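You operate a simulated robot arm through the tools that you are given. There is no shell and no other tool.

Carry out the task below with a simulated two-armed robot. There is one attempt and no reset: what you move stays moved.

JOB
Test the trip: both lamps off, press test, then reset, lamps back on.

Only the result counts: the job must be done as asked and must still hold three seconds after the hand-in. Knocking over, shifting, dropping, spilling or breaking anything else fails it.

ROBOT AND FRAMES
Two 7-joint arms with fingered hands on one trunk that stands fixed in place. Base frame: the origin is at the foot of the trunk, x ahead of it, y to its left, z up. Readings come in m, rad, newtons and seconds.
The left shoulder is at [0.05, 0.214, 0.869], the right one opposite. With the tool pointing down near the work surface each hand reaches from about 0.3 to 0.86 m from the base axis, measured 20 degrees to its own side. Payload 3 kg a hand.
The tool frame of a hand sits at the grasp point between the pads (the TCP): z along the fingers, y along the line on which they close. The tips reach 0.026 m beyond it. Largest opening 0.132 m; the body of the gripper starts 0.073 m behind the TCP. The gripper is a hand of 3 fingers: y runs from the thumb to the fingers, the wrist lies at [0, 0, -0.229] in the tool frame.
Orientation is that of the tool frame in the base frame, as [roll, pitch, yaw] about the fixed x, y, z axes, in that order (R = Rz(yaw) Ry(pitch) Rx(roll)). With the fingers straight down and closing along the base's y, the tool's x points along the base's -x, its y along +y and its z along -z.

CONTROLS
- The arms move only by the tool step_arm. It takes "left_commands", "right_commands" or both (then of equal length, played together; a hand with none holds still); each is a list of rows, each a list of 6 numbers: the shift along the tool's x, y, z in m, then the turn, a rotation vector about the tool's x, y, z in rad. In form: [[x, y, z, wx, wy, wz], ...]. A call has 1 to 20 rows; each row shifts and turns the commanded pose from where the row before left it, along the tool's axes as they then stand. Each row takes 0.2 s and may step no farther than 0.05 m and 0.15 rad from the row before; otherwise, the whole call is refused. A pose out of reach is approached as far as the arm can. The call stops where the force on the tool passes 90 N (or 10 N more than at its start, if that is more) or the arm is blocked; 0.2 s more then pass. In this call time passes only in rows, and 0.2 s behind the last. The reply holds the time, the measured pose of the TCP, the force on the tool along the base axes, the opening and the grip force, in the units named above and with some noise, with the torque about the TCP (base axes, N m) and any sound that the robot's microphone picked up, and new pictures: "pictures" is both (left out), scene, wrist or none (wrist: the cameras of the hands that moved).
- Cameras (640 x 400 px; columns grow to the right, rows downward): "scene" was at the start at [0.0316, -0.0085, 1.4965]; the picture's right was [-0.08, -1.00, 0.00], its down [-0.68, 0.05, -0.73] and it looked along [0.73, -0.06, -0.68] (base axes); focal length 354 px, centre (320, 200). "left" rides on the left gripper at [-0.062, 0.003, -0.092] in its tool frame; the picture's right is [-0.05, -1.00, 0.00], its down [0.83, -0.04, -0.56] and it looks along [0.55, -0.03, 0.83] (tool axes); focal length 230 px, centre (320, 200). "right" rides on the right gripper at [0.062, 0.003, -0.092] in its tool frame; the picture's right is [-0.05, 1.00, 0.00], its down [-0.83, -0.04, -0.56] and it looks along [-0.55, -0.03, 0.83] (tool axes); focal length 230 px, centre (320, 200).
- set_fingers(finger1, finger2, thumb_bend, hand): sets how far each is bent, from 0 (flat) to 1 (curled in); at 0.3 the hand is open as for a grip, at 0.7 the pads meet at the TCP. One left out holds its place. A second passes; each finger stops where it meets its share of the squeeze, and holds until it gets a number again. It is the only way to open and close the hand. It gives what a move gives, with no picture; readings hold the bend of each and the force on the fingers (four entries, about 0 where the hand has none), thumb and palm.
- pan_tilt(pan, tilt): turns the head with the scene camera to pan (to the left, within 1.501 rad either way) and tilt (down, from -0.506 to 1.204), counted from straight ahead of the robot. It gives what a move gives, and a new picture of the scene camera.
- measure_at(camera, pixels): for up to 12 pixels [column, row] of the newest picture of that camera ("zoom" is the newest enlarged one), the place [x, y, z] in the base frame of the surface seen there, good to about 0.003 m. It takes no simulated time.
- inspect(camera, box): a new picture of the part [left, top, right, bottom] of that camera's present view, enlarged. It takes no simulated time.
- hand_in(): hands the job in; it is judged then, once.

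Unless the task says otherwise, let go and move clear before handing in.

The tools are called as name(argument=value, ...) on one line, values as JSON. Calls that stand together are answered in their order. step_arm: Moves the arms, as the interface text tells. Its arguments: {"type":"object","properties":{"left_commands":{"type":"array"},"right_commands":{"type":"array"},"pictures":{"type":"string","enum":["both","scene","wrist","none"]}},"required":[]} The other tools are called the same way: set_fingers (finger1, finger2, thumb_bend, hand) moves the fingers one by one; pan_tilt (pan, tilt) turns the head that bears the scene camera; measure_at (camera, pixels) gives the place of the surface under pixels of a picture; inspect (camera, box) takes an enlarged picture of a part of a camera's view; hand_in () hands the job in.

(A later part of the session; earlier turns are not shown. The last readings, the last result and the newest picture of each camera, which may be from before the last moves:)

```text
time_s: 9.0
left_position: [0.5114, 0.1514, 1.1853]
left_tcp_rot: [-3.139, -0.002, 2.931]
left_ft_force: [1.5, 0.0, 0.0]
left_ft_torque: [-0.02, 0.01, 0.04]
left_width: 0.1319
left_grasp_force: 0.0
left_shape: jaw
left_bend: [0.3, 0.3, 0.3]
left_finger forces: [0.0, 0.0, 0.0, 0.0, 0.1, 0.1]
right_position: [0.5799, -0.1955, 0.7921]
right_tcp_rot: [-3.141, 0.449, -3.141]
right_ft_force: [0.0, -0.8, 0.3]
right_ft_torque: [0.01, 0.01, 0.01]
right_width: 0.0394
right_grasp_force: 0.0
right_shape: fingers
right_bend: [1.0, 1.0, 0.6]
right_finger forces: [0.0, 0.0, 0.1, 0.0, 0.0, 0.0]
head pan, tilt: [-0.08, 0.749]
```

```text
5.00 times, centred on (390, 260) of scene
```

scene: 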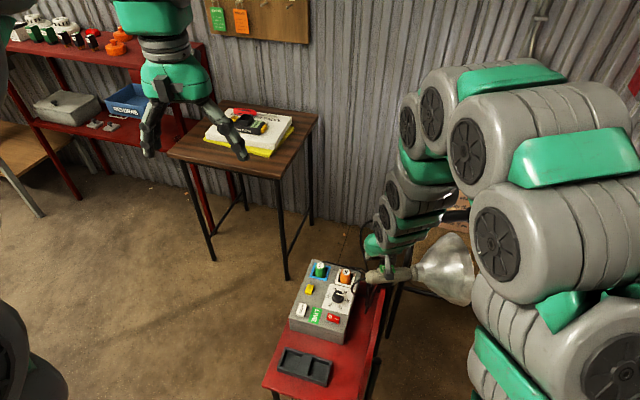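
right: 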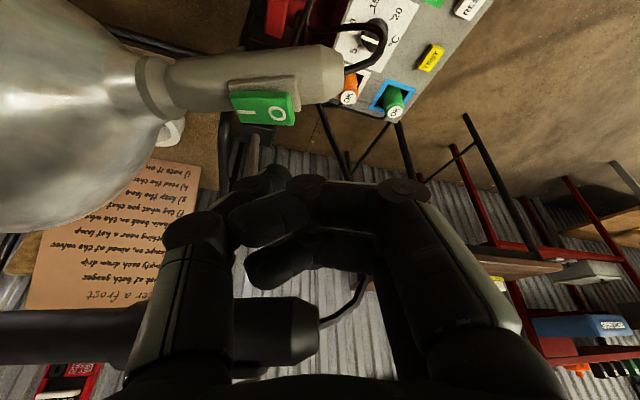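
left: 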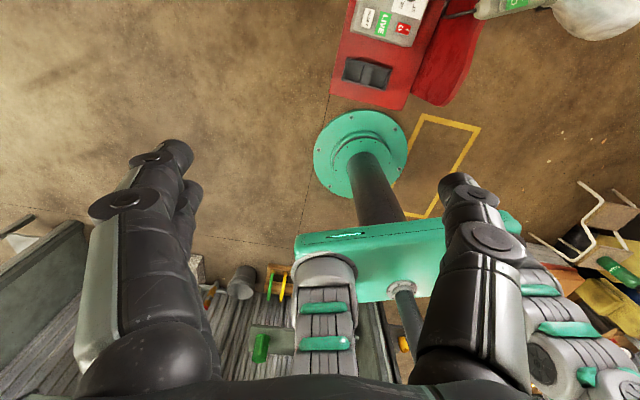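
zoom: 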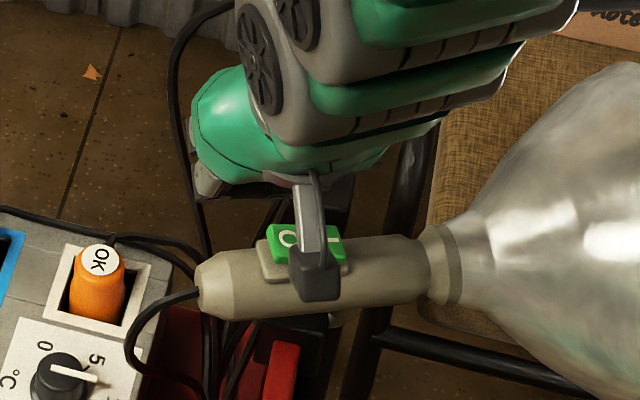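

The thumb tip (zoom ~(365,210)) is about in line with the green "O" at (361,78). I'll measure both.

inspect(camera="right", box=[180, 80, 340, 250])

measure_at(camera="zoom", pixels=[[345, 200], [360, 202], [375, 210], [388, 225], [350, 225], [361, 78], [288, 75], [396, 100], [390, 35], [258, 95], [330, 95], [300, 180]])

```text
2.35 times, centred on (260, 165) of right
```

zoom: 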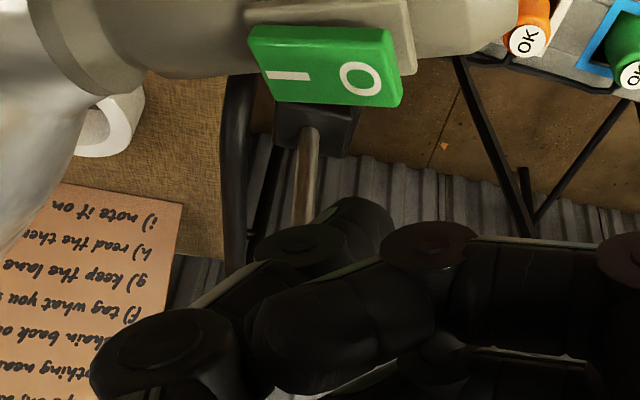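

```text
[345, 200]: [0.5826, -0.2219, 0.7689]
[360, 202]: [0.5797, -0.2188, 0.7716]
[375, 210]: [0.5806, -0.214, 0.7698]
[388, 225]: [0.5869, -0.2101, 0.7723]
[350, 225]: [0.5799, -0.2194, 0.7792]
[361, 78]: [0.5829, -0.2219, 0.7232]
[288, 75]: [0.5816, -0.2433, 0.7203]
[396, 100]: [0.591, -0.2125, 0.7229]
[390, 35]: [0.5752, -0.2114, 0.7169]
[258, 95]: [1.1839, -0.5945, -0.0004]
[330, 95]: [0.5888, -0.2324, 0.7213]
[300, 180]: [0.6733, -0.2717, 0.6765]
```

The tip is about 4 cm above the green "0" and aligned in y at -0.219 against -0.222. I'll lower 34 mm with 3 mm back, then feel for contact in small steps.

step_arm(right_commands=[[0.009, 0, 0.01455, 0, 0, 0], [0.009, 0, 0.01455, 0, 0, 0]], pictures="none")

inspect(camera="right", box=[180, 80, 340, 250])

```text
time_s: 9.6
left_position: [0.5117, 0.1516, 1.186]
left_tcp_rot: [-3.141, 0.0, 2.93]
left_ft_force: [0.7, 0.1, -0.1]
left_ft_torque: [-0.02, 0.03, 0.0]
left_width: 0.1321
left_grasp_force: 0.1
left_shape: jaw
left_bend: [0.3, 0.3, 0.3]
left_finger forces: [0.1, 0.0, 0.0, 0.0, 0.0, 0.0]
right_position: [0.5722, -0.1938, 0.7573]
right_tcp_rot: [-3.141, 0.447, 3.141]
right_ft_force: [-0.2, -0.8, 0.3]
right_ft_torque: [-0.03, 0.04, 0.02]
right_width: 0.0393
right_grasp_force: 0.1
right_shape: fingers
right_bend: [1.0, 1.0, 0.6]
right_finger forces: [0.0, 0.1, 0.0, 0.0, 0.1, 0.0]
head pan, tilt: [-0.08, 0.749]
```

```text
2.35 times, centred on (260, 165) of right
```

zoom: 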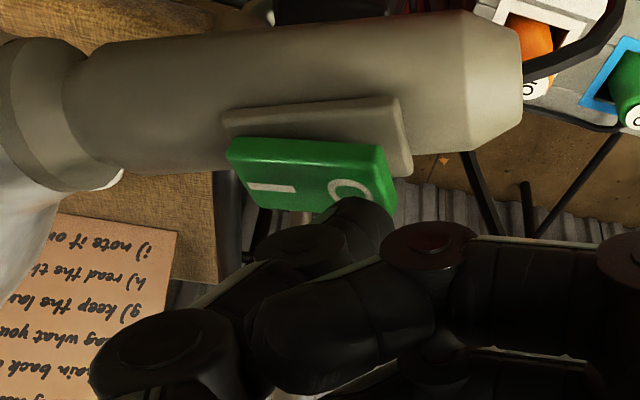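

The tip is right over the "O" with no contact yet. I'll go down 2 mm at a time.

step_arm(right_commands=[[0.00087, 0, 0.0018, 0, 0, 0], [0.00087, 0, 0.0018, 0, 0, 0]], pictures="none")

inspect(camera="right", box=[180, 80, 340, 250])

```text
time_s: 10.2
left_position: [0.5121, 0.1516, 1.1861]
left_tcp_rot: [-3.141, 0.0, 2.931]
left_ft_force: [-0.5, -0.6, -0.4]
left_ft_torque: [0.03, -0.02, 0.02]
left_width: 0.1318
left_grasp_force: 0.0
left_shape: jaw
left_bend: [0.3, 0.3, 0.3]
left_finger forces: [0.0, 0.1, 0.1, 0.1, 0.0, 0.0]
right_position: [0.5735, -0.1942, 0.7542]
right_tcp_rot: [-3.139, 0.452, -3.141]
right_ft_force: [-0.4, 0.8, 0.7]
right_ft_torque: [-0.06, 0.02, -0.03]
right_width: 0.0394
right_grasp_force: 0.1
right_shape: fingers
right_bend: [1.0, 1.0, 0.6]
right_finger forces: [0.0, 0.0, 0.0, 0.1, 1.3, 0.0]
head pan, tilt: [-0.08, 0.749]
```

```text
2.35 times, centred on (260, 165) of right
```

zoom: 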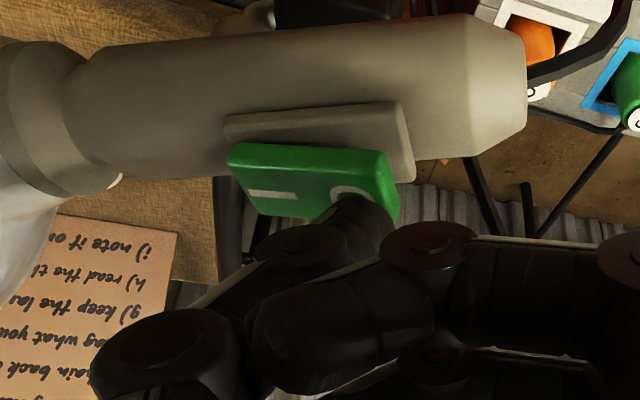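

The thumb is just touching (1.3 N). I'll press another 2 mm and check.

step_arm(right_commands=[[0.00087, 0, 0.0018, 0, 0, 0]], pictures="none")

inspect(camera="right", box=[180, 80, 340, 250])

```text
time_s: 10.6
left_position: [0.5114, 0.1517, 1.1855]
left_tcp_rot: [-3.141, -0.001, 2.931]
left_ft_force: [-0.1, 0.2, 0.2]
left_ft_torque: [0.02, -0.01, 0.03]
left_width: 0.132
left_grasp_force: 0.1
left_shape: jaw
left_bend: [0.3, 0.3, 0.3]
left_finger forces: [0.0, 0.1, 0.0, 0.0, 0.1, 0.1]
right_position: [0.5735, -0.1949, 0.7516]
right_tcp_rot: [-3.14, 0.449, 3.141]
right_ft_force: [-0.3, -0.8, -0.6]
right_ft_torque: [-0.01, 0.01, -0.02]
right_width: 0.0396
right_grasp_force: 0.0
right_shape: fingers
right_bend: [1.0, 1.0, 0.6]
right_finger forces: [0.0, 0.1, 0.1, 0.1, 0.0, 0.1]
head pan, tilt: [-0.08, 0.749]
```

```text
2.35 times, centred on (260, 165) of right
```

zoom: 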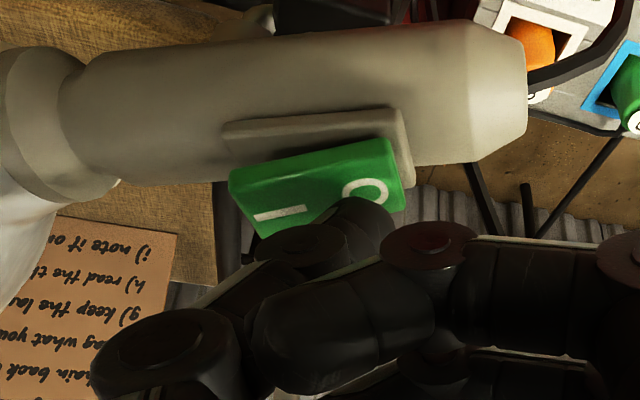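

The green rocker has flipped, with I raised and O down, and the force is back to zero. I'll lift the right hand away along a clear path and check both lamps and the box.

step_arm(right_commands=[[-0.00455, 0, -0.0404, 0, 0, 0], [-0.0062, -0.0025, -0.0359, 0, 0, 0], [-0.0062, -0.0025, -0.0359, 0, 0, 0], [-0.0151, -0.01, -0.0427, 0, 0, 0], [-0.0151, -0.01, -0.0427, 0, 0, 0], [-0.0055, -0.02, -0.0343, 0, 0, 0], [-0.0055, -0.02, -0.0343, 0, 0, 0], [-0.0055, -0.02, -0.0343, 0, 0, 0]], pictures="both")

inspect(camera="scene", box=[350, 190, 450, 290])

inspect(camera="scene", box=[285, 255, 365, 330])

```text
time_s: 12.4
left_position: [0.5116, 0.1515, 1.1869]
left_tcp_rot: [-3.141, 0.0, 2.93]
left_ft_force: [-0.3, -0.7, -0.2]
left_ft_torque: [-0.01, -0.04, 0.0]
left_width: 0.1316
left_grasp_force: 0.1
left_shape: jaw
left_bend: [0.3, 0.3, 0.3]
left_finger forces: [0.0, 0.1, 0.0, 0.0, 0.0, 0.0]
right_position: [0.4977, -0.2773, 1.0494]
right_tcp_rot: [-3.141, 0.449, 3.142]
right_ft_force: [-0.3, -0.8, -0.5]
right_ft_torque: [0.01, 0.04, 0.03]
right_width: 0.0393
right_grasp_force: 0.0
right_shape: fingers
right_bend: [1.0, 1.0, 0.6]
right_finger forces: [0.1, 0.0, 0.1, 0.1, 0.0, 0.1]
head pan, tilt: [-0.08, 0.749]
```

scene: 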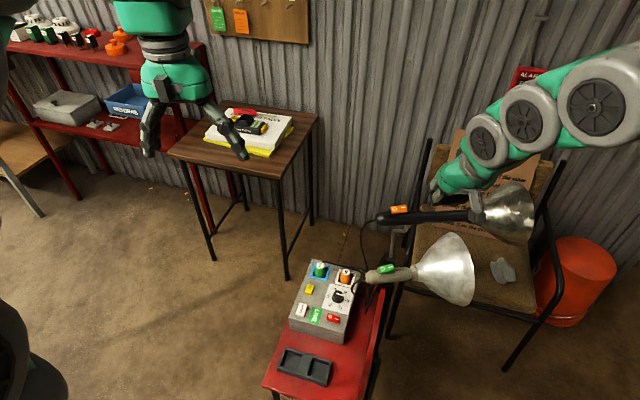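
right: 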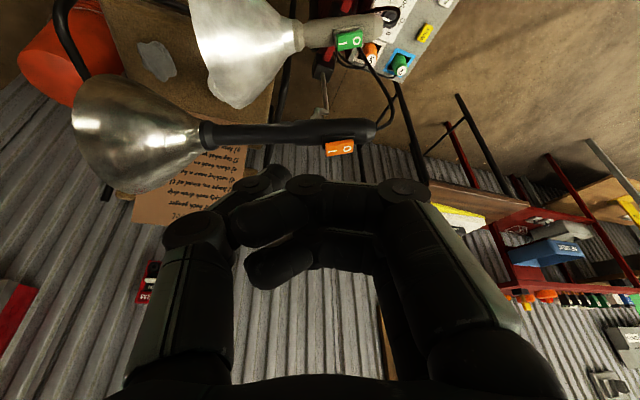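

```text
4.00 times, centred on (400, 240) of scene
```

zoom: 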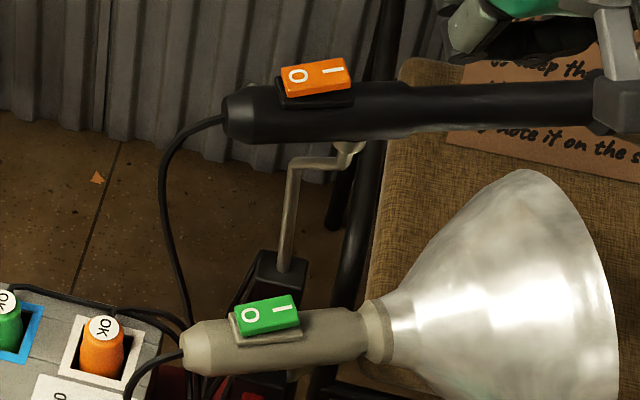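

```text
5.33 times, centred on (325, 292) of scene
```

zoom: 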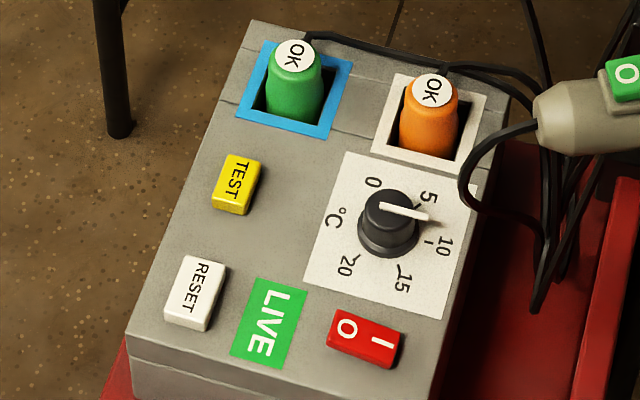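

Both lamp rockers now show 0 pressed and nothing has shifted. The left arm has a clear approach to TEST and RESET, so I'll measure the buttons and shape the left hand into the same thumb poker.

measure_at(camera="zoom", pixels=[[238, 182], [230, 160], [250, 165], [215, 200], [195, 290], [190, 262], [220, 270], [172, 315], [300, 160], [290, 60], [140, 345], [270, 320]])

set_fingers(hand="left", finger1=1.0, finger2=1.0, thumb_bend=0.6)

```text
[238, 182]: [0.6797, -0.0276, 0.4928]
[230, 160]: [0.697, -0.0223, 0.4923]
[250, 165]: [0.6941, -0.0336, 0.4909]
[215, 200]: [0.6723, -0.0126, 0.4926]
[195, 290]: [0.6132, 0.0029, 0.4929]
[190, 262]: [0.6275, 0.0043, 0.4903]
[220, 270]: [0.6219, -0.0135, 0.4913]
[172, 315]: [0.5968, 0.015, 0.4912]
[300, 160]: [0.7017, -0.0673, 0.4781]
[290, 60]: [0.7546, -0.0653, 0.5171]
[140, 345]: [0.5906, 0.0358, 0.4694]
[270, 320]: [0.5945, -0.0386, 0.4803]
```

```text
time_s: 13.4
left_position: [0.5119, 0.151, 1.1856]
left_tcp_rot: [-3.141, 0.0, 2.929]
left_ft_force: [-0.3, 1.1, 0.7]
left_ft_torque: [0.03, 0.0, 0.01]
left_width: 0.0392
left_grasp_force: 0.2
left_shape: fingers
left_bend: [1.0, 1.0, 0.6]
left_finger forces: [0.0, 0.1, 0.0, 0.1, 0.0, 0.0]
right_position: [0.4982, -0.2786, 1.0495]
right_tcp_rot: [-3.141, 0.45, 3.14]
right_ft_force: [0.7, -1.1, -0.4]
right_ft_torque: [0.01, 0.0, 0.0]
right_width: 0.0394
right_grasp_force: 0.0
right_shape: fingers
right_bend: [1.0, 1.0, 0.6]
right_finger forces: [0.1, 0.0, 0.0, 0.1, 0.0, 0.0]
head pan, tilt: [-0.08, 0.749]
```

TEST is centred near [0.682,-0.025,0.492] and RESET near [0.611,0.001,0.491]. I'll bring the left hand, pointing down, to about 12 cm above TEST.

step_arm(left_commands=[[-0.01562, -0.00861, 0.04123, 0, 0, 0], [-0.01562, -0.00861, 0.04123, 0, 0, 0], [-0.01562, -0.00861, 0.04123, 0, 0, 0], [-0.01562, -0.00861, 0.04123, 0, 0, 0], [-0.01562, -0.00861, 0.04123, 0, 0, 0], [-0.01562, -0.00861, 0.04123, 0, 0, 0], [-0.01562, -0.00861, 0.04123, 0, 0, 0], [-0.01562, -0.00861, 0.04123, 0, 0, 0], [-0.01562, -0.00861, 0.04123, 0, 0, 0], [-0.01562, -0.00861, 0.04123, 0, 0, 0], [-0.01562, -0.00861, 0.04123, 0, 0, 0], [-0.01562, -0.00861, 0.04123, 0, 0, 0], [-0.01562, -0.00861, 0.04123, 0, 0, 0]], pictures="both")

inspect(camera="left", box=[220, 100, 460, 260])

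inspect(camera="scene", box=[270, 210, 390, 330])

```text
time_s: 16.2
left_position: [0.6843, -0.0012, 0.6492]
left_tcp_rot: [-3.141, 0.0, 2.93]
left_ft_force: [0.3, 0.0, -0.1]
left_ft_torque: [0.01, -0.02, -0.02]
left_width: 0.0393
left_grasp_force: 0.0
left_shape: fingers
left_bend: [1.0, 1.0, 0.6]
left_finger forces: [0.1, 0.0, 0.1, 0.1, 0.0, 0.0]
right_position: [0.4975, -0.2782, 1.0497]
right_tcp_rot: [-3.141, 0.45, -3.142]
right_ft_force: [0.0, 0.2, 0.9]
right_ft_torque: [-0.02, 0.03, 0.0]
right_width: 0.0396
right_grasp_force: 0.0
right_shape: fingers
right_bend: [1.0, 1.0, 0.6]
right_finger forces: [0.0, 0.0, 0.0, 0.0, 0.0, 0.0]
head pan, tilt: [-0.08, 0.749]
```

scene: 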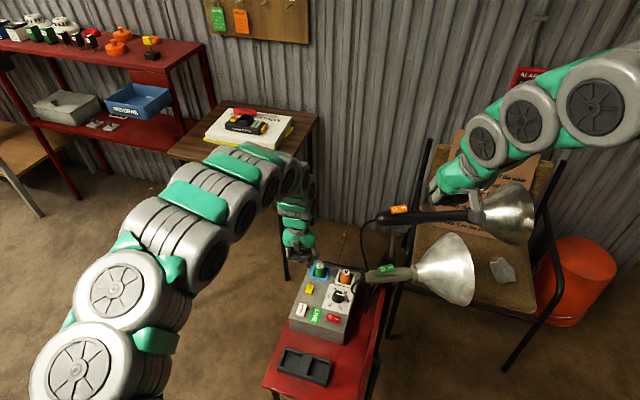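
left: 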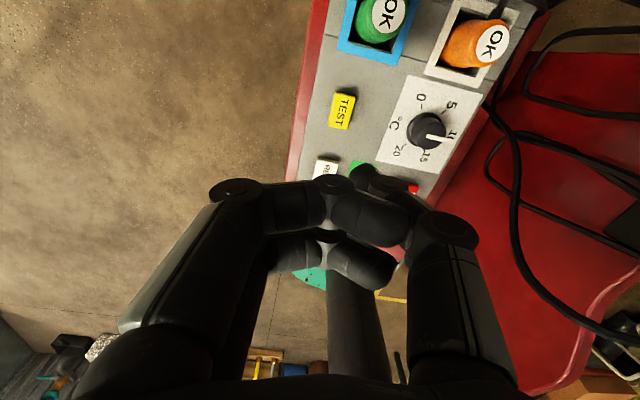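

```text
2.50 times, centred on (340, 180) of left
```

zoom: 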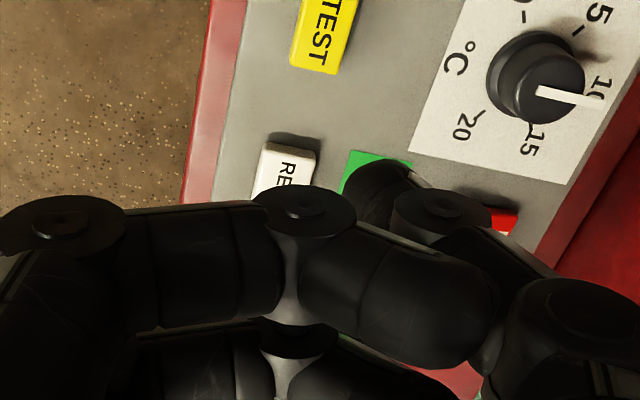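

```text
3.33 times, centred on (330, 270) of scene
```

zoom: 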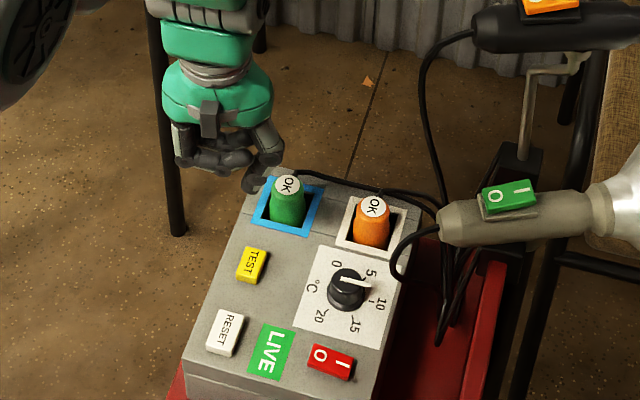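

The left thumb tip is visible at scene-zoom (252,187). I'll measure it against the TEST button.

measure_at(camera="zoom", pixels=[[248, 190], [255, 180], [262, 175], [250, 185], [245, 183], [270, 160], [265, 140], [215, 165], [182, 160], [252, 265], [224, 333], [210, 120]])

inspect(camera="scene", box=[295, 225, 335, 250])

measure_at(camera="left", pixels=[[342, 110], [335, 122], [350, 98], [325, 167], [365, 170], [358, 172], [375, 178]])

```text
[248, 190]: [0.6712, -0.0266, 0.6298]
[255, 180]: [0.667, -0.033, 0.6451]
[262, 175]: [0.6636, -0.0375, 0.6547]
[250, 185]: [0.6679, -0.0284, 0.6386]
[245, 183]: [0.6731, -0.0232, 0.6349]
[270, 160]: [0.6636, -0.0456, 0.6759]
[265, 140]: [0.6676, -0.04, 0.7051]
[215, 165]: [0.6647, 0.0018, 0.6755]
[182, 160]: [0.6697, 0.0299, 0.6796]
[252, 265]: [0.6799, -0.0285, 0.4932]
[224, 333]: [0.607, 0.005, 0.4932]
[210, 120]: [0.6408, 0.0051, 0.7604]
```

```text
16.00 times, centred on (315, 238) of scene
```

zoom: 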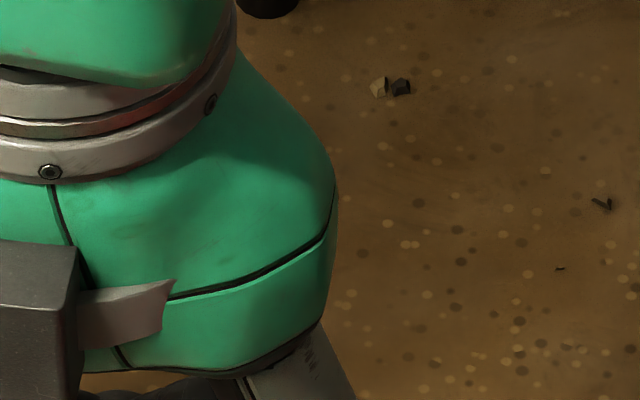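

```text
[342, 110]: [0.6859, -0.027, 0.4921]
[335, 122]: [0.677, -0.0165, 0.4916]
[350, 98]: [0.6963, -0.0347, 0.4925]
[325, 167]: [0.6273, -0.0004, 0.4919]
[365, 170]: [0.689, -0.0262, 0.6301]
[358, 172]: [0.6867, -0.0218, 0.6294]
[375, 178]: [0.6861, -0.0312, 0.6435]
```

The tip centre is at about x 0.680, y -0.025, right over TEST at [0.683,-0.025]. I'll lower 11.5 cm to just above it.

step_arm(left_commands=[[-0.001, 0, 0.0385, 0, 0, 0], [-0.001, 0, 0.0385, 0, 0, 0], [-0.001, 0, 0.038, 0, 0, 0]], pictures="both")

inspect(camera="scene", box=[285, 265, 335, 300])

inspect(camera="left", box=[280, 100, 460, 220])

```text
time_s: 17.0
left_position: [0.6866, -0.0013, 0.5328]
left_tcp_rot: [-3.14, -0.001, 2.932]
left_ft_force: [0.6, -0.4, -1.2]
left_ft_torque: [0.0, 0.03, -0.02]
left_width: 0.0392
left_grasp_force: 0.1
left_shape: fingers
left_bend: [1.0, 1.0, 0.6]
left_finger forces: [0.0, 0.1, 0.0, 0.0, 0.0, 0.0]
right_position: [0.4983, -0.2773, 1.0485]
right_tcp_rot: [3.141, 0.451, -3.141]
right_ft_force: [0.2, 0.3, -0.4]
right_ft_torque: [-0.01, 0.0, -0.02]
right_width: 0.0397
right_grasp_force: 0.2
right_shape: fingers
right_bend: [1.0, 1.0, 0.6]
right_finger forces: [0.0, 0.0, 0.0, 0.0, 0.0, 0.1]
head pan, tilt: [-0.08, 0.749]
```

scene: 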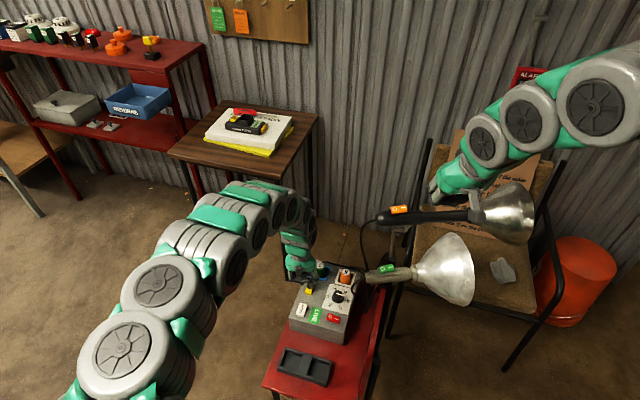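
left: 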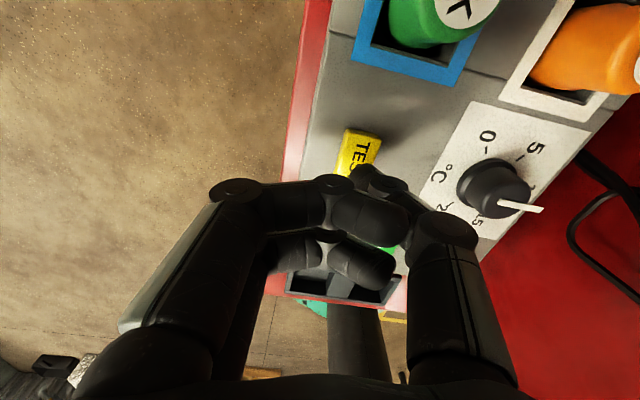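

```text
11.43 times, centred on (310, 282) of scene
```

zoom: 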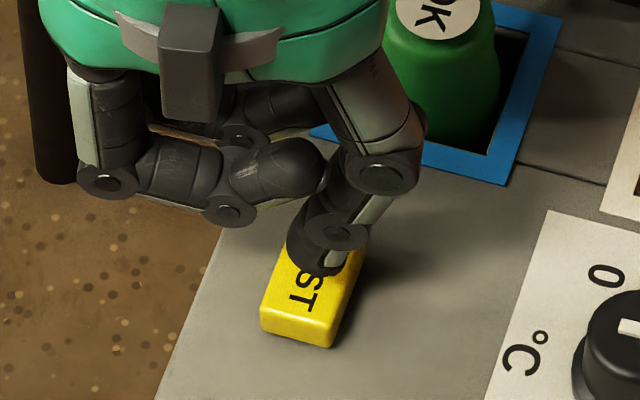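

```text
3.33 times, centred on (370, 160) of left
```

zoom: 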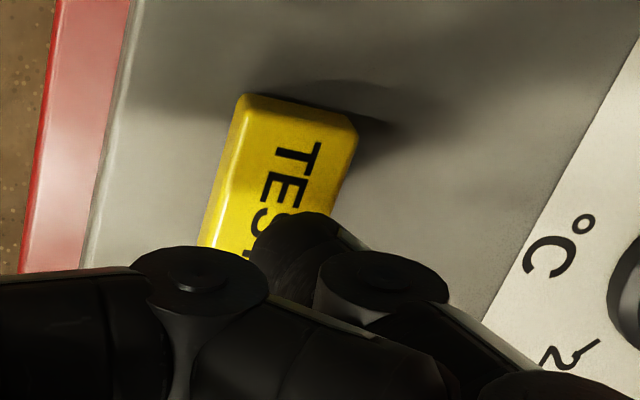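

The tip is right over TEST with under 1 cm of gap. I'll lower it gently in small steps and watch force and sound.

step_arm(left_commands=[[0, 0, 0.006, 0, 0, 0], [0, 0, 0.002, 0, 0, 0]], pictures="none")

inspect(camera="scene", box=[285, 265, 335, 300])

```text
time_s: 17.6
left_position: [0.6884, -0.0005, 0.5261]
left_tcp_rot: [3.141, -0.001, 2.93]
left_ft_force: [-0.5, -0.6, 0.5]
left_ft_torque: [-0.01, -0.02, -0.03]
left_width: 0.0394
left_grasp_force: 0.0
left_shape: fingers
left_bend: [1.0, 1.0, 0.6]
left_finger forces: [0.1, 0.0, 0.1, 0.1, 0.1, 0.0]
right_position: [0.4973, -0.2784, 1.0487]
right_tcp_rot: [-3.141, 0.45, -3.141]
right_ft_force: [0.5, 0.8, 0.0]
right_ft_torque: [0.01, 0.01, 0.01]
right_width: 0.0393
right_grasp_force: 0.0
right_shape: fingers
right_bend: [1.0, 1.0, 0.6]
right_finger forces: [0.1, 0.0, 0.1, 0.0, 0.1, 0.0]
head pan, tilt: [-0.08, 0.749]
```

```text
11.43 times, centred on (310, 282) of scene
```

zoom: 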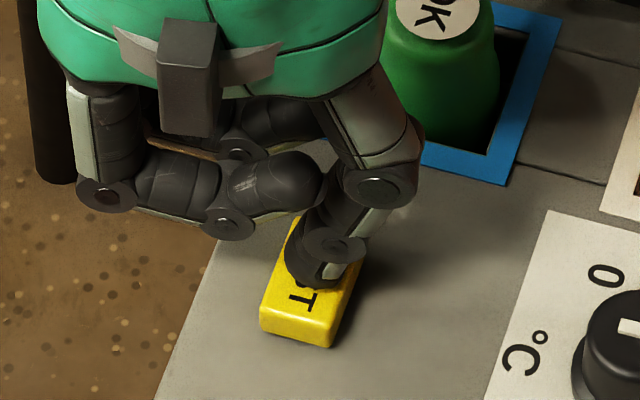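

step_arm(left_commands=[[0, 0, 0.002, 0, 0, 0]], pictures="none")

step_arm(left_commands=[[0, 0, 0.002, 0, 0, 0]], pictures="none")

inspect(camera="scene", box=[285, 265, 365, 330])

```text
time_s: 18.0
left_position: [0.689, -0.0013, 0.5229]
left_tcp_rot: [-3.141, 0.001, 2.929]
left_ft_force: [-0.3, -0.7, 1.5]
left_ft_torque: [-0.03, 0.02, 0.0]
left_width: 0.039
left_grasp_force: 0.5
left_shape: fingers
left_bend: [1.0, 1.0, 0.6]
left_finger forces: [0.0, 0.0, 0.0, 0.0, 0.9, 0.1]
right_position: [0.4976, -0.2791, 1.0487]
right_tcp_rot: [-3.141, 0.451, 3.141]
right_ft_force: [-0.4, -0.5, -0.1]
right_ft_torque: [-0.02, 0.01, -0.01]
right_width: 0.0393
right_grasp_force: 0.2
right_shape: fingers
right_bend: [1.0, 1.0, 0.6]
right_finger forces: [0.1, 0.0, 0.0, 0.0, 0.1, 0.0]
head pan, tilt: [-0.08, 0.749]
```

```text
time_s: 18.4
left_position: [0.6893, -0.002, 0.5211]
left_tcp_rot: [-3.141, -0.001, 2.931]
left_ft_force: [-0.6, -0.2, 1.4]
left_ft_torque: [-0.03, 0.03, -0.06]
left_width: 0.0392
left_grasp_force: 1.2
left_shape: fingers
left_bend: [1.0, 1.0, 0.6]
left_finger forces: [0.0, 0.0, 0.0, 0.0, 1.6, 0.1]
right_position: [0.4976, -0.2791, 1.0485]
right_tcp_rot: [-3.141, 0.45, 3.141]
right_ft_force: [-0.5, 0.1, -0.4]
right_ft_torque: [0.02, -0.02, -0.03]
right_width: 0.0394
right_grasp_force: 0.1
right_shape: fingers
right_bend: [1.0, 1.0, 0.6]
right_finger forces: [0.0, 0.0, 0.1, 0.0, 0.0, 0.0]
head pan, tilt: [-0.08, 0.749]
heard: click
```

```text
6.15 times, centred on (325, 298) of scene
```

zoom: 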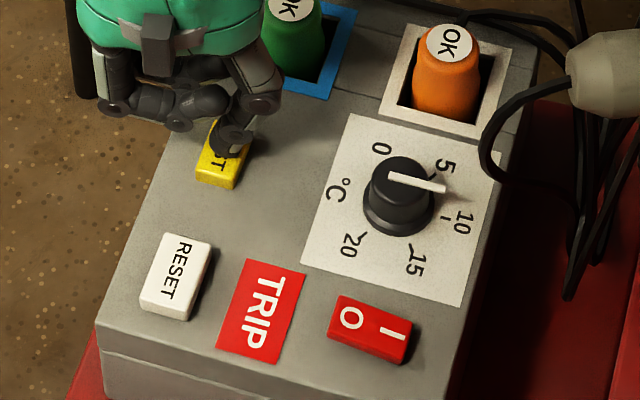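

I heard a click and the flag now reads TRIP in red, so TEST worked. I'll lift and move the thumb over RESET at about [0.610,0.001].

step_arm(left_commands=[[0, 0, -0.02, 0, 0, 0], [0, 0, -0.02, 0, 0, 0], [0.0385, 0.0053, 0, 0, 0, 0], [0.0385, 0.0053, 0, 0, 0, 0], [0, 0, 0.015, 0, 0, 0], [0, 0, 0.01, 0, 0, 0]], pictures="both")

inspect(camera="scene", box=[285, 265, 365, 330])

inspect(camera="left", box=[280, 100, 460, 220])

```text
time_s: 19.8
left_position: [0.6154, 0.0255, 0.5377]
left_tcp_rot: [3.14, -0.001, 2.93]
left_ft_force: [0.6, 0.0, 0.7]
left_ft_torque: [-0.02, 0.03, 0.01]
left_width: 0.0393
left_grasp_force: 0.1
left_shape: fingers
left_bend: [1.0, 1.0, 0.6]
left_finger forces: [0.1, 0.1, 0.0, 0.0, 0.0, 0.1]
right_position: [0.4986, -0.2774, 1.0482]
right_tcp_rot: [3.141, 0.45, -3.141]
right_ft_force: [-0.8, 0.0, 0.0]
right_ft_torque: [-0.02, -0.01, -0.02]
right_width: 0.0395
right_grasp_force: 0.1
right_shape: fingers
right_bend: [1.0, 1.0, 0.6]
right_finger forces: [0.0, 0.1, 0.0, 0.0, 0.0, 0.0]
head pan, tilt: [-0.08, 0.749]
```

scene: 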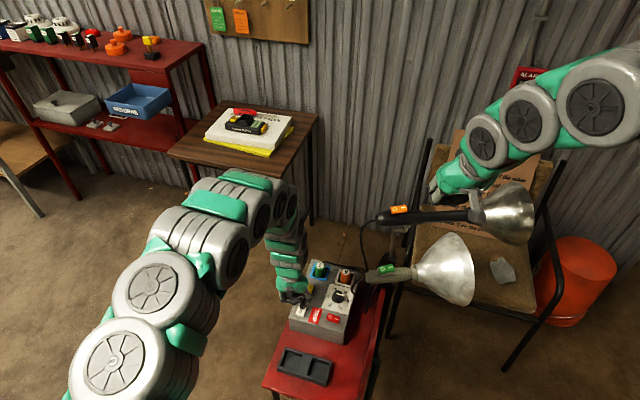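
left: 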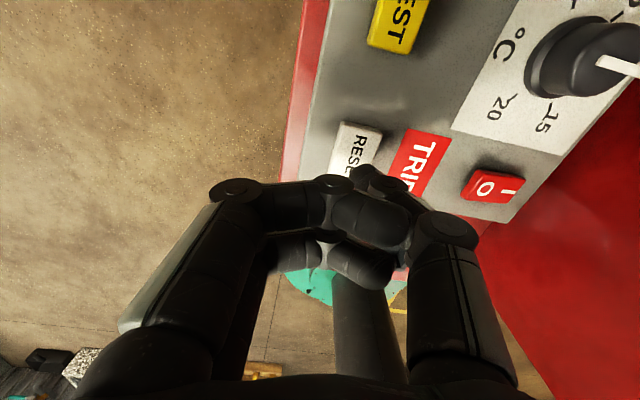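

```text
6.15 times, centred on (325, 298) of scene
```

zoom: 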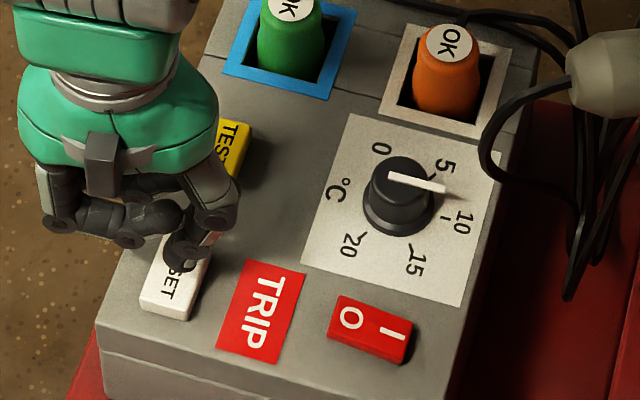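

```text
3.33 times, centred on (370, 160) of left
```

zoom: 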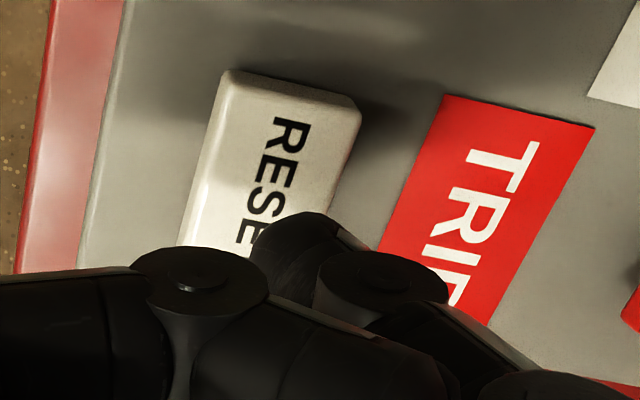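

The thumb is over RESET, slightly to its right side. I'll nudge 3 mm left and lower gently.

step_arm(left_commands=[[0, 0.003, 0.01, 0, 0, 0], [0, 0, 0.003, 0, 0, 0]], pictures="none")

step_arm(left_commands=[[0, 0, 0.002, 0, 0, 0]], pictures="none")

inspect(camera="scene", box=[285, 265, 365, 330])

```text
time_s: 20.4
left_position: [0.6155, 0.0294, 0.5234]
left_tcp_rot: [3.141, -0.004, 2.932]
left_ft_force: [-1.0, 0.6, 1.2]
left_ft_torque: [-0.01, 0.0, -0.04]
left_width: 0.0394
left_grasp_force: 0.3
left_shape: fingers
left_bend: [1.0, 1.0, 0.6]
left_finger forces: [0.0, 0.1, 0.0, 0.0, 0.9, 0.0]
right_position: [0.4985, -0.2784, 1.0497]
right_tcp_rot: [-3.141, 0.453, 3.14]
right_ft_force: [-0.3, 0.3, 0.3]
right_ft_torque: [0.01, 0.01, 0.03]
right_width: 0.0395
right_grasp_force: 0.0
right_shape: fingers
right_bend: [1.0, 1.0, 0.6]
right_finger forces: [0.0, 0.0, 0.0, 0.0, 0.1, 0.0]
head pan, tilt: [-0.08, 0.749]
```

```text
time_s: 20.8
left_position: [0.6159, 0.0282, 0.5218]
left_tcp_rot: [3.141, 0.0, 2.93]
left_ft_force: [-0.2, 1.0, 0.9]
left_ft_torque: [-0.02, 0.02, 0.0]
left_width: 0.0396
left_grasp_force: 0.8
left_shape: fingers
left_bend: [1.0, 1.0, 0.6]
left_finger forces: [0.0, 0.1, 0.0, 0.1, 1.5, 0.0]
right_position: [0.498, -0.2771, 1.0491]
right_tcp_rot: [3.141, 0.449, -3.141]
right_ft_force: [0.7, 0.2, 0.0]
right_ft_torque: [0.0, -0.01, -0.02]
right_width: 0.0393
right_grasp_force: 0.1
right_shape: fingers
right_bend: [1.0, 1.0, 0.6]
right_finger forces: [0.0, 0.0, 0.0, 0.0, 0.0, 0.0]
head pan, tilt: [-0.08, 0.749]
```

```text
6.15 times, centred on (325, 298) of scene
```

zoom: 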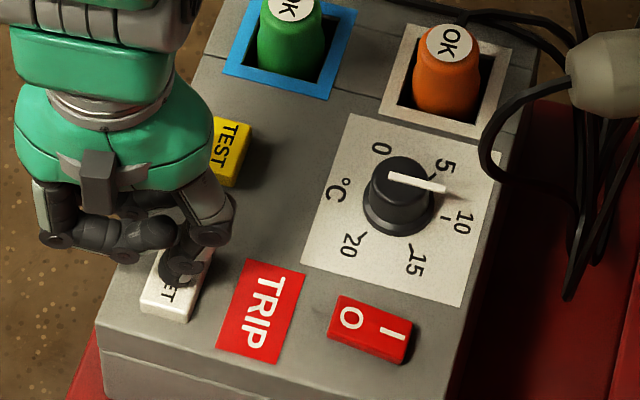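

There is contact (1.5 N) but the flag still reads TRIP. I'll press a little further.

step_arm(left_commands=[[0, 0, 0.0015, 0, 0, 0]], pictures="none")

inspect(camera="scene", box=[285, 265, 365, 330])

```text
time_s: 21.2
left_position: [0.6151, 0.0292, 0.5212]
left_tcp_rot: [3.141, 0.002, 2.932]
left_ft_force: [-1.2, 0.2, 1.9]
left_ft_torque: [-0.05, 0.05, -0.02]
left_width: 0.0392
left_grasp_force: 0.7
left_shape: fingers
left_bend: [1.0, 1.0, 0.6]
left_finger forces: [0.0, 0.0, 0.0, 0.0, 2.3, 0.1]
right_position: [0.4986, -0.2781, 1.0491]
right_tcp_rot: [3.141, 0.451, -3.141]
right_ft_force: [-0.1, 0.5, 0.3]
right_ft_torque: [-0.01, 0.0, 0.04]
right_width: 0.0393
right_grasp_force: 0.1
right_shape: fingers
right_bend: [1.0, 1.0, 0.6]
right_finger forces: [0.0, 0.0, 0.1, 0.1, 0.1, 0.0]
head pan, tilt: [-0.08, 0.749]
heard: click
```

```text
6.15 times, centred on (325, 298) of scene
```

zoom: 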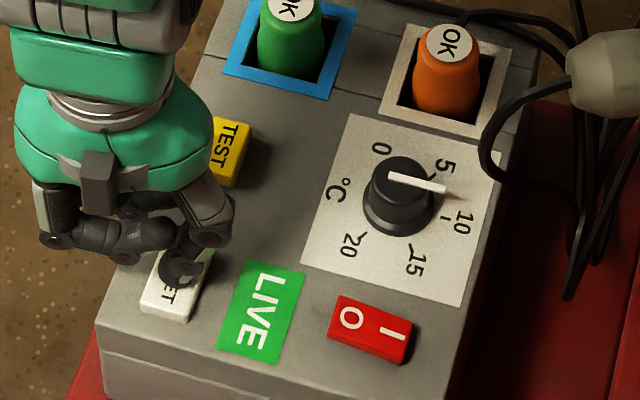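

I heard a second click and the flag is back to green LIVE. I'll lift the left hand up and away to the left.

step_arm(left_commands=[[0, 0, -0.03, 0, 0, 0], [0, 0, -0.045, 0, 0, 0], [0.0129, 0.0126, -0.042, 0, 0, 0], [0.0129, 0.0126, -0.042, 0, 0, 0], [0.0129, 0.0126, -0.042, 0, 0, 0], [0.0129, 0.0126, -0.042, 0, 0, 0], [0.0129, 0.0126, -0.042, 0, 0, 0], [0.0129, 0.0126, -0.042, 0, 0, 0], [0.0129, 0.0126, -0.042, 0, 0, 0], [0.0129, 0.0126, -0.042, 0, 0, 0]], pictures="both")

inspect(camera="scene", box=[280, 255, 370, 345])

inspect(camera="scene", box=[380, 195, 420, 220])

measure_at(camera="zoom", pixels=[[180, 200], [230, 222], [372, 198], [400, 170], [425, 250], [350, 260], [330, 175], [410, 210]])

```text
time_s: 23.4
left_position: [0.5348, 0.1492, 0.9338]
left_tcp_rot: [3.141, 0.001, 2.931]
left_ft_force: [-0.4, 0.0, -0.6]
left_ft_torque: [0.03, 0.01, 0.0]
left_width: 0.0393
left_grasp_force: 0.2
left_shape: fingers
left_bend: [1.0, 1.0, 0.6]
left_finger forces: [0.0, 0.1, 0.0, 0.0, 0.0, 0.0]
right_position: [0.4982, -0.2775, 1.0483]
right_tcp_rot: [3.141, 0.451, -3.14]
right_ft_force: [0.6, -0.1, -0.7]
right_ft_torque: [0.02, 0.0, -0.02]
right_width: 0.0394
right_grasp_force: 0.1
right_shape: fingers
right_bend: [1.0, 1.0, 0.6]
right_finger forces: [0.0, 0.1, 0.0, 0.0, 0.1, 0.1]
head pan, tilt: [-0.08, 0.749]
```

scene: 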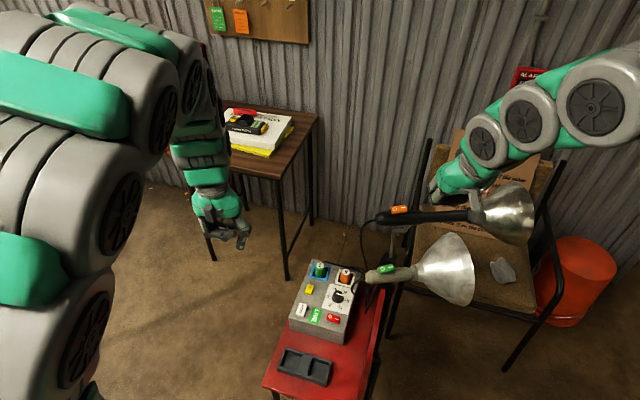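
left: 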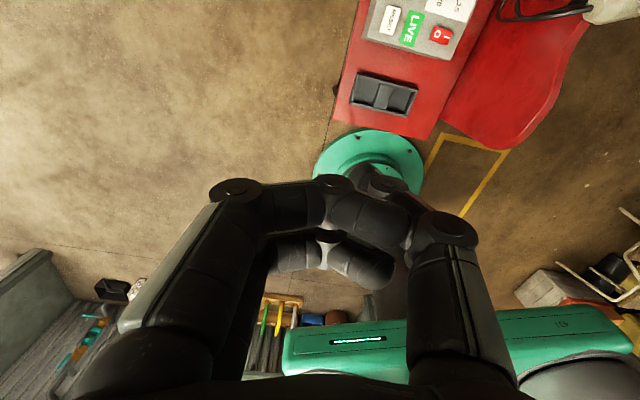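

```text
4.44 times, centred on (325, 300) of scene
```

zoom: 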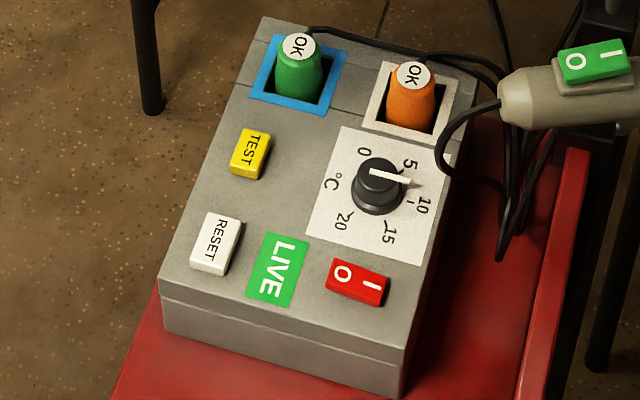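

```text
16.00 times, centred on (400, 208) of scene
```

zoom: 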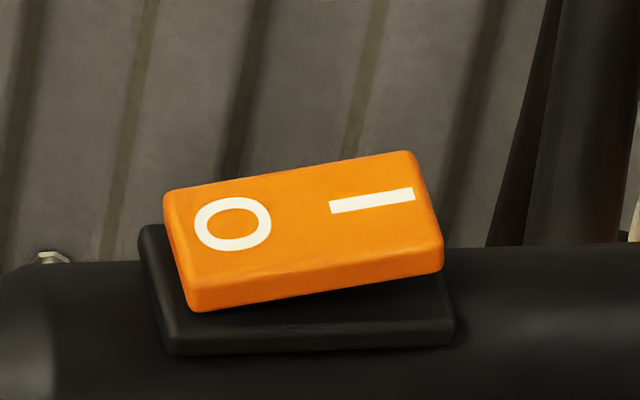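

```text
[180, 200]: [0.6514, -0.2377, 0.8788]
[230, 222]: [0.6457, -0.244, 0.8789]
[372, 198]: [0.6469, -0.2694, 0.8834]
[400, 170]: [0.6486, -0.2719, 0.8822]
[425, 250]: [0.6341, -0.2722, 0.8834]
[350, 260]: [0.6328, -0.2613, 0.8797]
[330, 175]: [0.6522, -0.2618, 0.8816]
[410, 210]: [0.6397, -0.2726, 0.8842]
```

LIVE is showing, the red switch is still at I, and TEST and RESET are both back up. The orange "I" end is raised at about [0.642,-0.271,0.8835], so I'll bring the right thumb above it.

step_arm(right_commands=[[-0.0256, 0.008, 0.0257, 0, 0, 0], [-0.0256, 0.008, 0.0257, 0, 0, 0], [-0.0256, 0.008, 0.0257, 0, 0, 0], [-0.0256, 0.008, 0.0257, 0, 0, 0], [0.0109, 0, 0.0225, 0, 0, 0], [0.0109, 0, 0.0225, 0, 0, 0]], pictures="both")

inspect(camera="right", box=[180, 80, 340, 250])

measure_at(camera="zoom", pixels=[[345, 203], [360, 203], [375, 210], [388, 225], [350, 225]])

```text
time_s: 24.8
left_position: [0.5337, 0.1492, 0.9337]
left_tcp_rot: [3.141, 0.0, 2.93]
left_ft_force: [-0.2, 0.0, 0.5]
left_ft_torque: [-0.01, -0.01, 0.02]
left_width: 0.0394
left_grasp_force: 0.0
left_shape: fingers
left_bend: [1.0, 1.0, 0.6]
left_finger forces: [0.0, 0.0, 0.1, 0.0, 0.1, 0.0]
right_position: [0.6371, -0.2492, 0.9518]
right_tcp_rot: [3.141, 0.45, -3.141]
right_ft_force: [0.3, -0.9, -0.3]
right_ft_torque: [0.0, 0.0, -0.02]
right_width: 0.0394
right_grasp_force: 0.0
right_shape: fingers
right_bend: [1.0, 1.0, 0.6]
right_finger forces: [0.0, 0.1, 0.0, 0.0, 0.0, 0.0]
head pan, tilt: [-0.08, 0.749]
```

scene: 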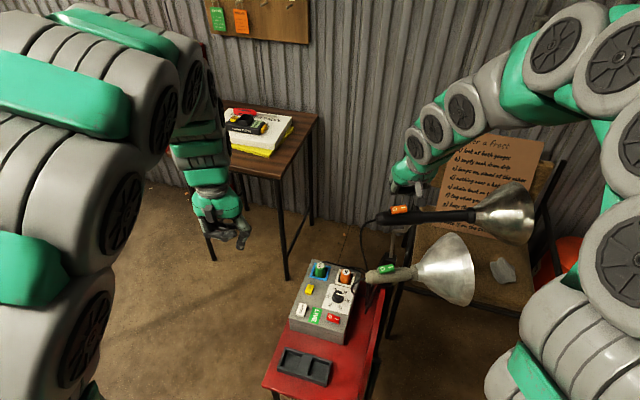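
right: 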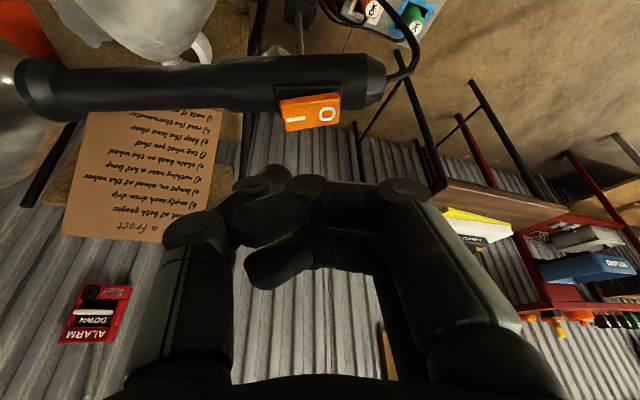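

```text
2.35 times, centred on (260, 165) of right
```

zoom: 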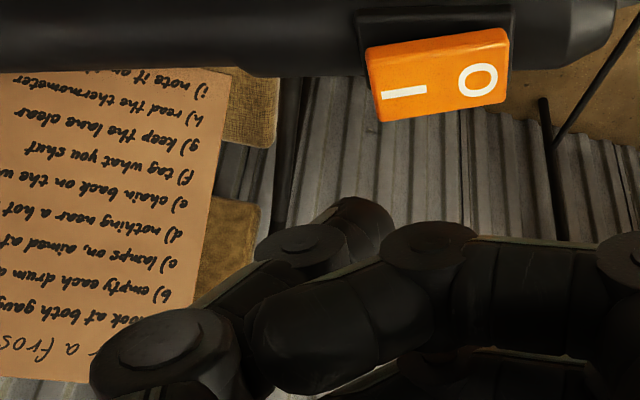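

```text
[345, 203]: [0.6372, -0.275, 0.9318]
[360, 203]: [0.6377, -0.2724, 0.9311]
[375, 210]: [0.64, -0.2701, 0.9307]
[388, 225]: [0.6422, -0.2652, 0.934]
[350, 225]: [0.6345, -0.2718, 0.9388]
```

The thumb tip at y≈-0.272 is over the "I" half. I'll lower 34 mm, then feel for contact.

step_arm(right_commands=[[0.0074, 0.001, 0.0153, 0, 0, 0], [0.0074, 0.001, 0.0153, 0, 0, 0]], pictures="none")

inspect(camera="right", box=[180, 80, 340, 250])

```text
time_s: 25.4
left_position: [0.5334, 0.1489, 0.9349]
left_tcp_rot: [-3.139, 0.001, 2.93]
left_ft_force: [-0.8, 1.0, -0.8]
left_ft_torque: [-0.01, 0.01, 0.01]
left_width: 0.0392
left_grasp_force: 0.0
left_shape: fingers
left_bend: [1.0, 1.0, 0.6]
left_finger forces: [0.0, 0.0, 0.0, 0.0, 0.0, 0.0]
right_position: [0.637, -0.2462, 0.9188]
right_tcp_rot: [-3.142, 0.449, -3.141]
right_ft_force: [0.2, -0.5, -0.5]
right_ft_torque: [0.02, -0.01, -0.01]
right_width: 0.0391
right_grasp_force: 0.0
right_shape: fingers
right_bend: [1.0, 1.0, 0.6]
right_finger forces: [0.1, 0.1, 0.0, 0.0, 0.0, 0.1]
head pan, tilt: [-0.08, 0.749]
```

```text
2.35 times, centred on (260, 165) of right
```

zoom: 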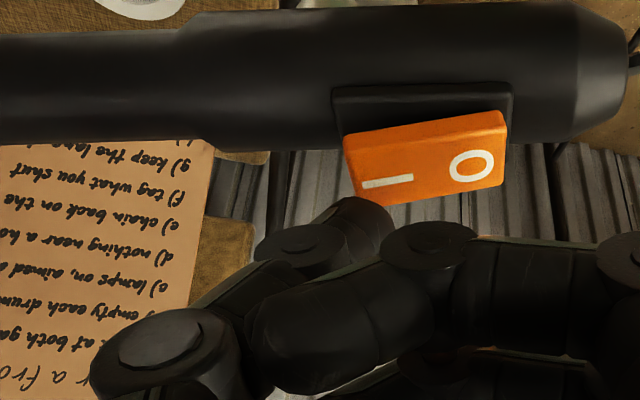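

The tip (zoom ~(365,205)) sits slightly toward the outer end of "I" at (387,181). I'll nudge 3 mm inward while lowering in small steps.

step_arm(right_commands=[[0.00087, 0.003, 0.0018, 0, 0, 0], [0.00087, 0, 0.0018, 0, 0, 0]], pictures="none")

inspect(camera="right", box=[180, 80, 340, 250])

```text
time_s: 26.0
left_position: [0.5348, 0.1481, 0.9343]
left_tcp_rot: [3.141, 0.001, 2.93]
left_ft_force: [-0.8, -0.7, -0.3]
left_ft_torque: [0.02, 0.0, -0.03]
left_width: 0.0396
left_grasp_force: 0.1
left_shape: fingers
left_bend: [1.0, 1.0, 0.6]
left_finger forces: [0.1, 0.0, 0.1, 0.0, 0.0, 0.0]
right_position: [0.6383, -0.2447, 0.914]
right_tcp_rot: [-3.142, 0.449, 3.141]
right_ft_force: [1.3, -0.1, 0.9]
right_ft_torque: [-0.03, 0.0, 0.0]
right_width: 0.0391
right_grasp_force: 0.3
right_shape: fingers
right_bend: [1.0, 1.0, 0.6]
right_finger forces: [0.0, 0.0, 0.0, 0.1, 0.7, 0.0]
head pan, tilt: [-0.08, 0.749]
```

```text
2.35 times, centred on (260, 165) of right
```

zoom: 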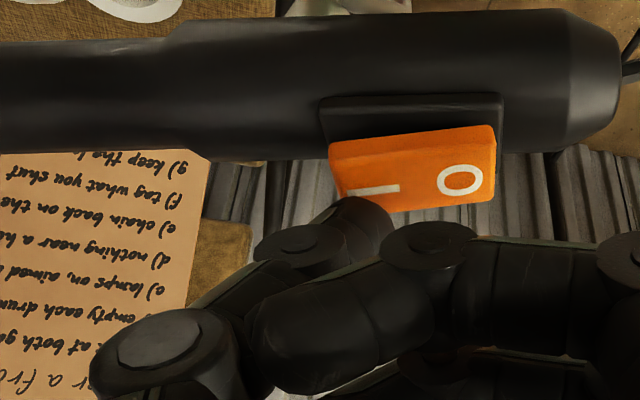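

The thumb is just touching "I" (0.7 N). I'll press on.

step_arm(right_commands=[[0.00087, 0, 0.0018, 0, 0, 0]], pictures="none")

inspect(camera="right", box=[180, 80, 340, 250])

```text
time_s: 26.4
left_position: [0.5341, 0.1486, 0.9343]
left_tcp_rot: [3.141, 0.001, 2.931]
left_ft_force: [-0.8, -1.0, -0.4]
left_ft_torque: [0.01, -0.01, 0.01]
left_width: 0.0392
left_grasp_force: 0.0
left_shape: fingers
left_bend: [1.0, 1.0, 0.6]
left_finger forces: [0.0, 0.1, 0.0, 0.0, 0.0, 0.0]
right_position: [0.6383, -0.2442, 0.9132]
right_tcp_rot: [3.141, 0.449, -3.142]
right_ft_force: [-0.2, 0.5, 0.6]
right_ft_torque: [-0.01, -0.01, 0.01]
right_width: 0.0396
right_grasp_force: 0.1
right_shape: fingers
right_bend: [1.0, 1.0, 0.6]
right_finger forces: [0.0, 0.1, 0.0, 0.0, 0.0, 0.1]
head pan, tilt: [-0.08, 0.749]
```

```text
2.35 times, centred on (260, 165) of right
```

zoom: 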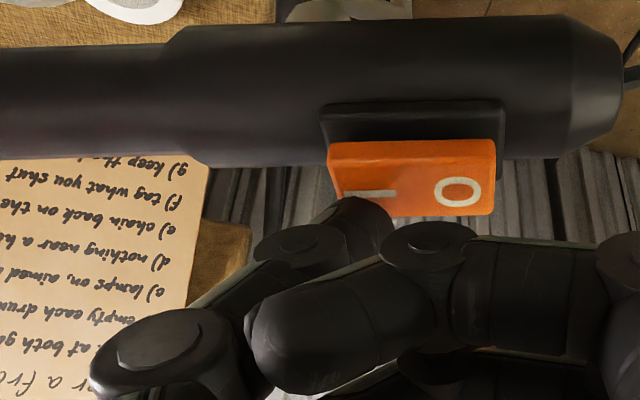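

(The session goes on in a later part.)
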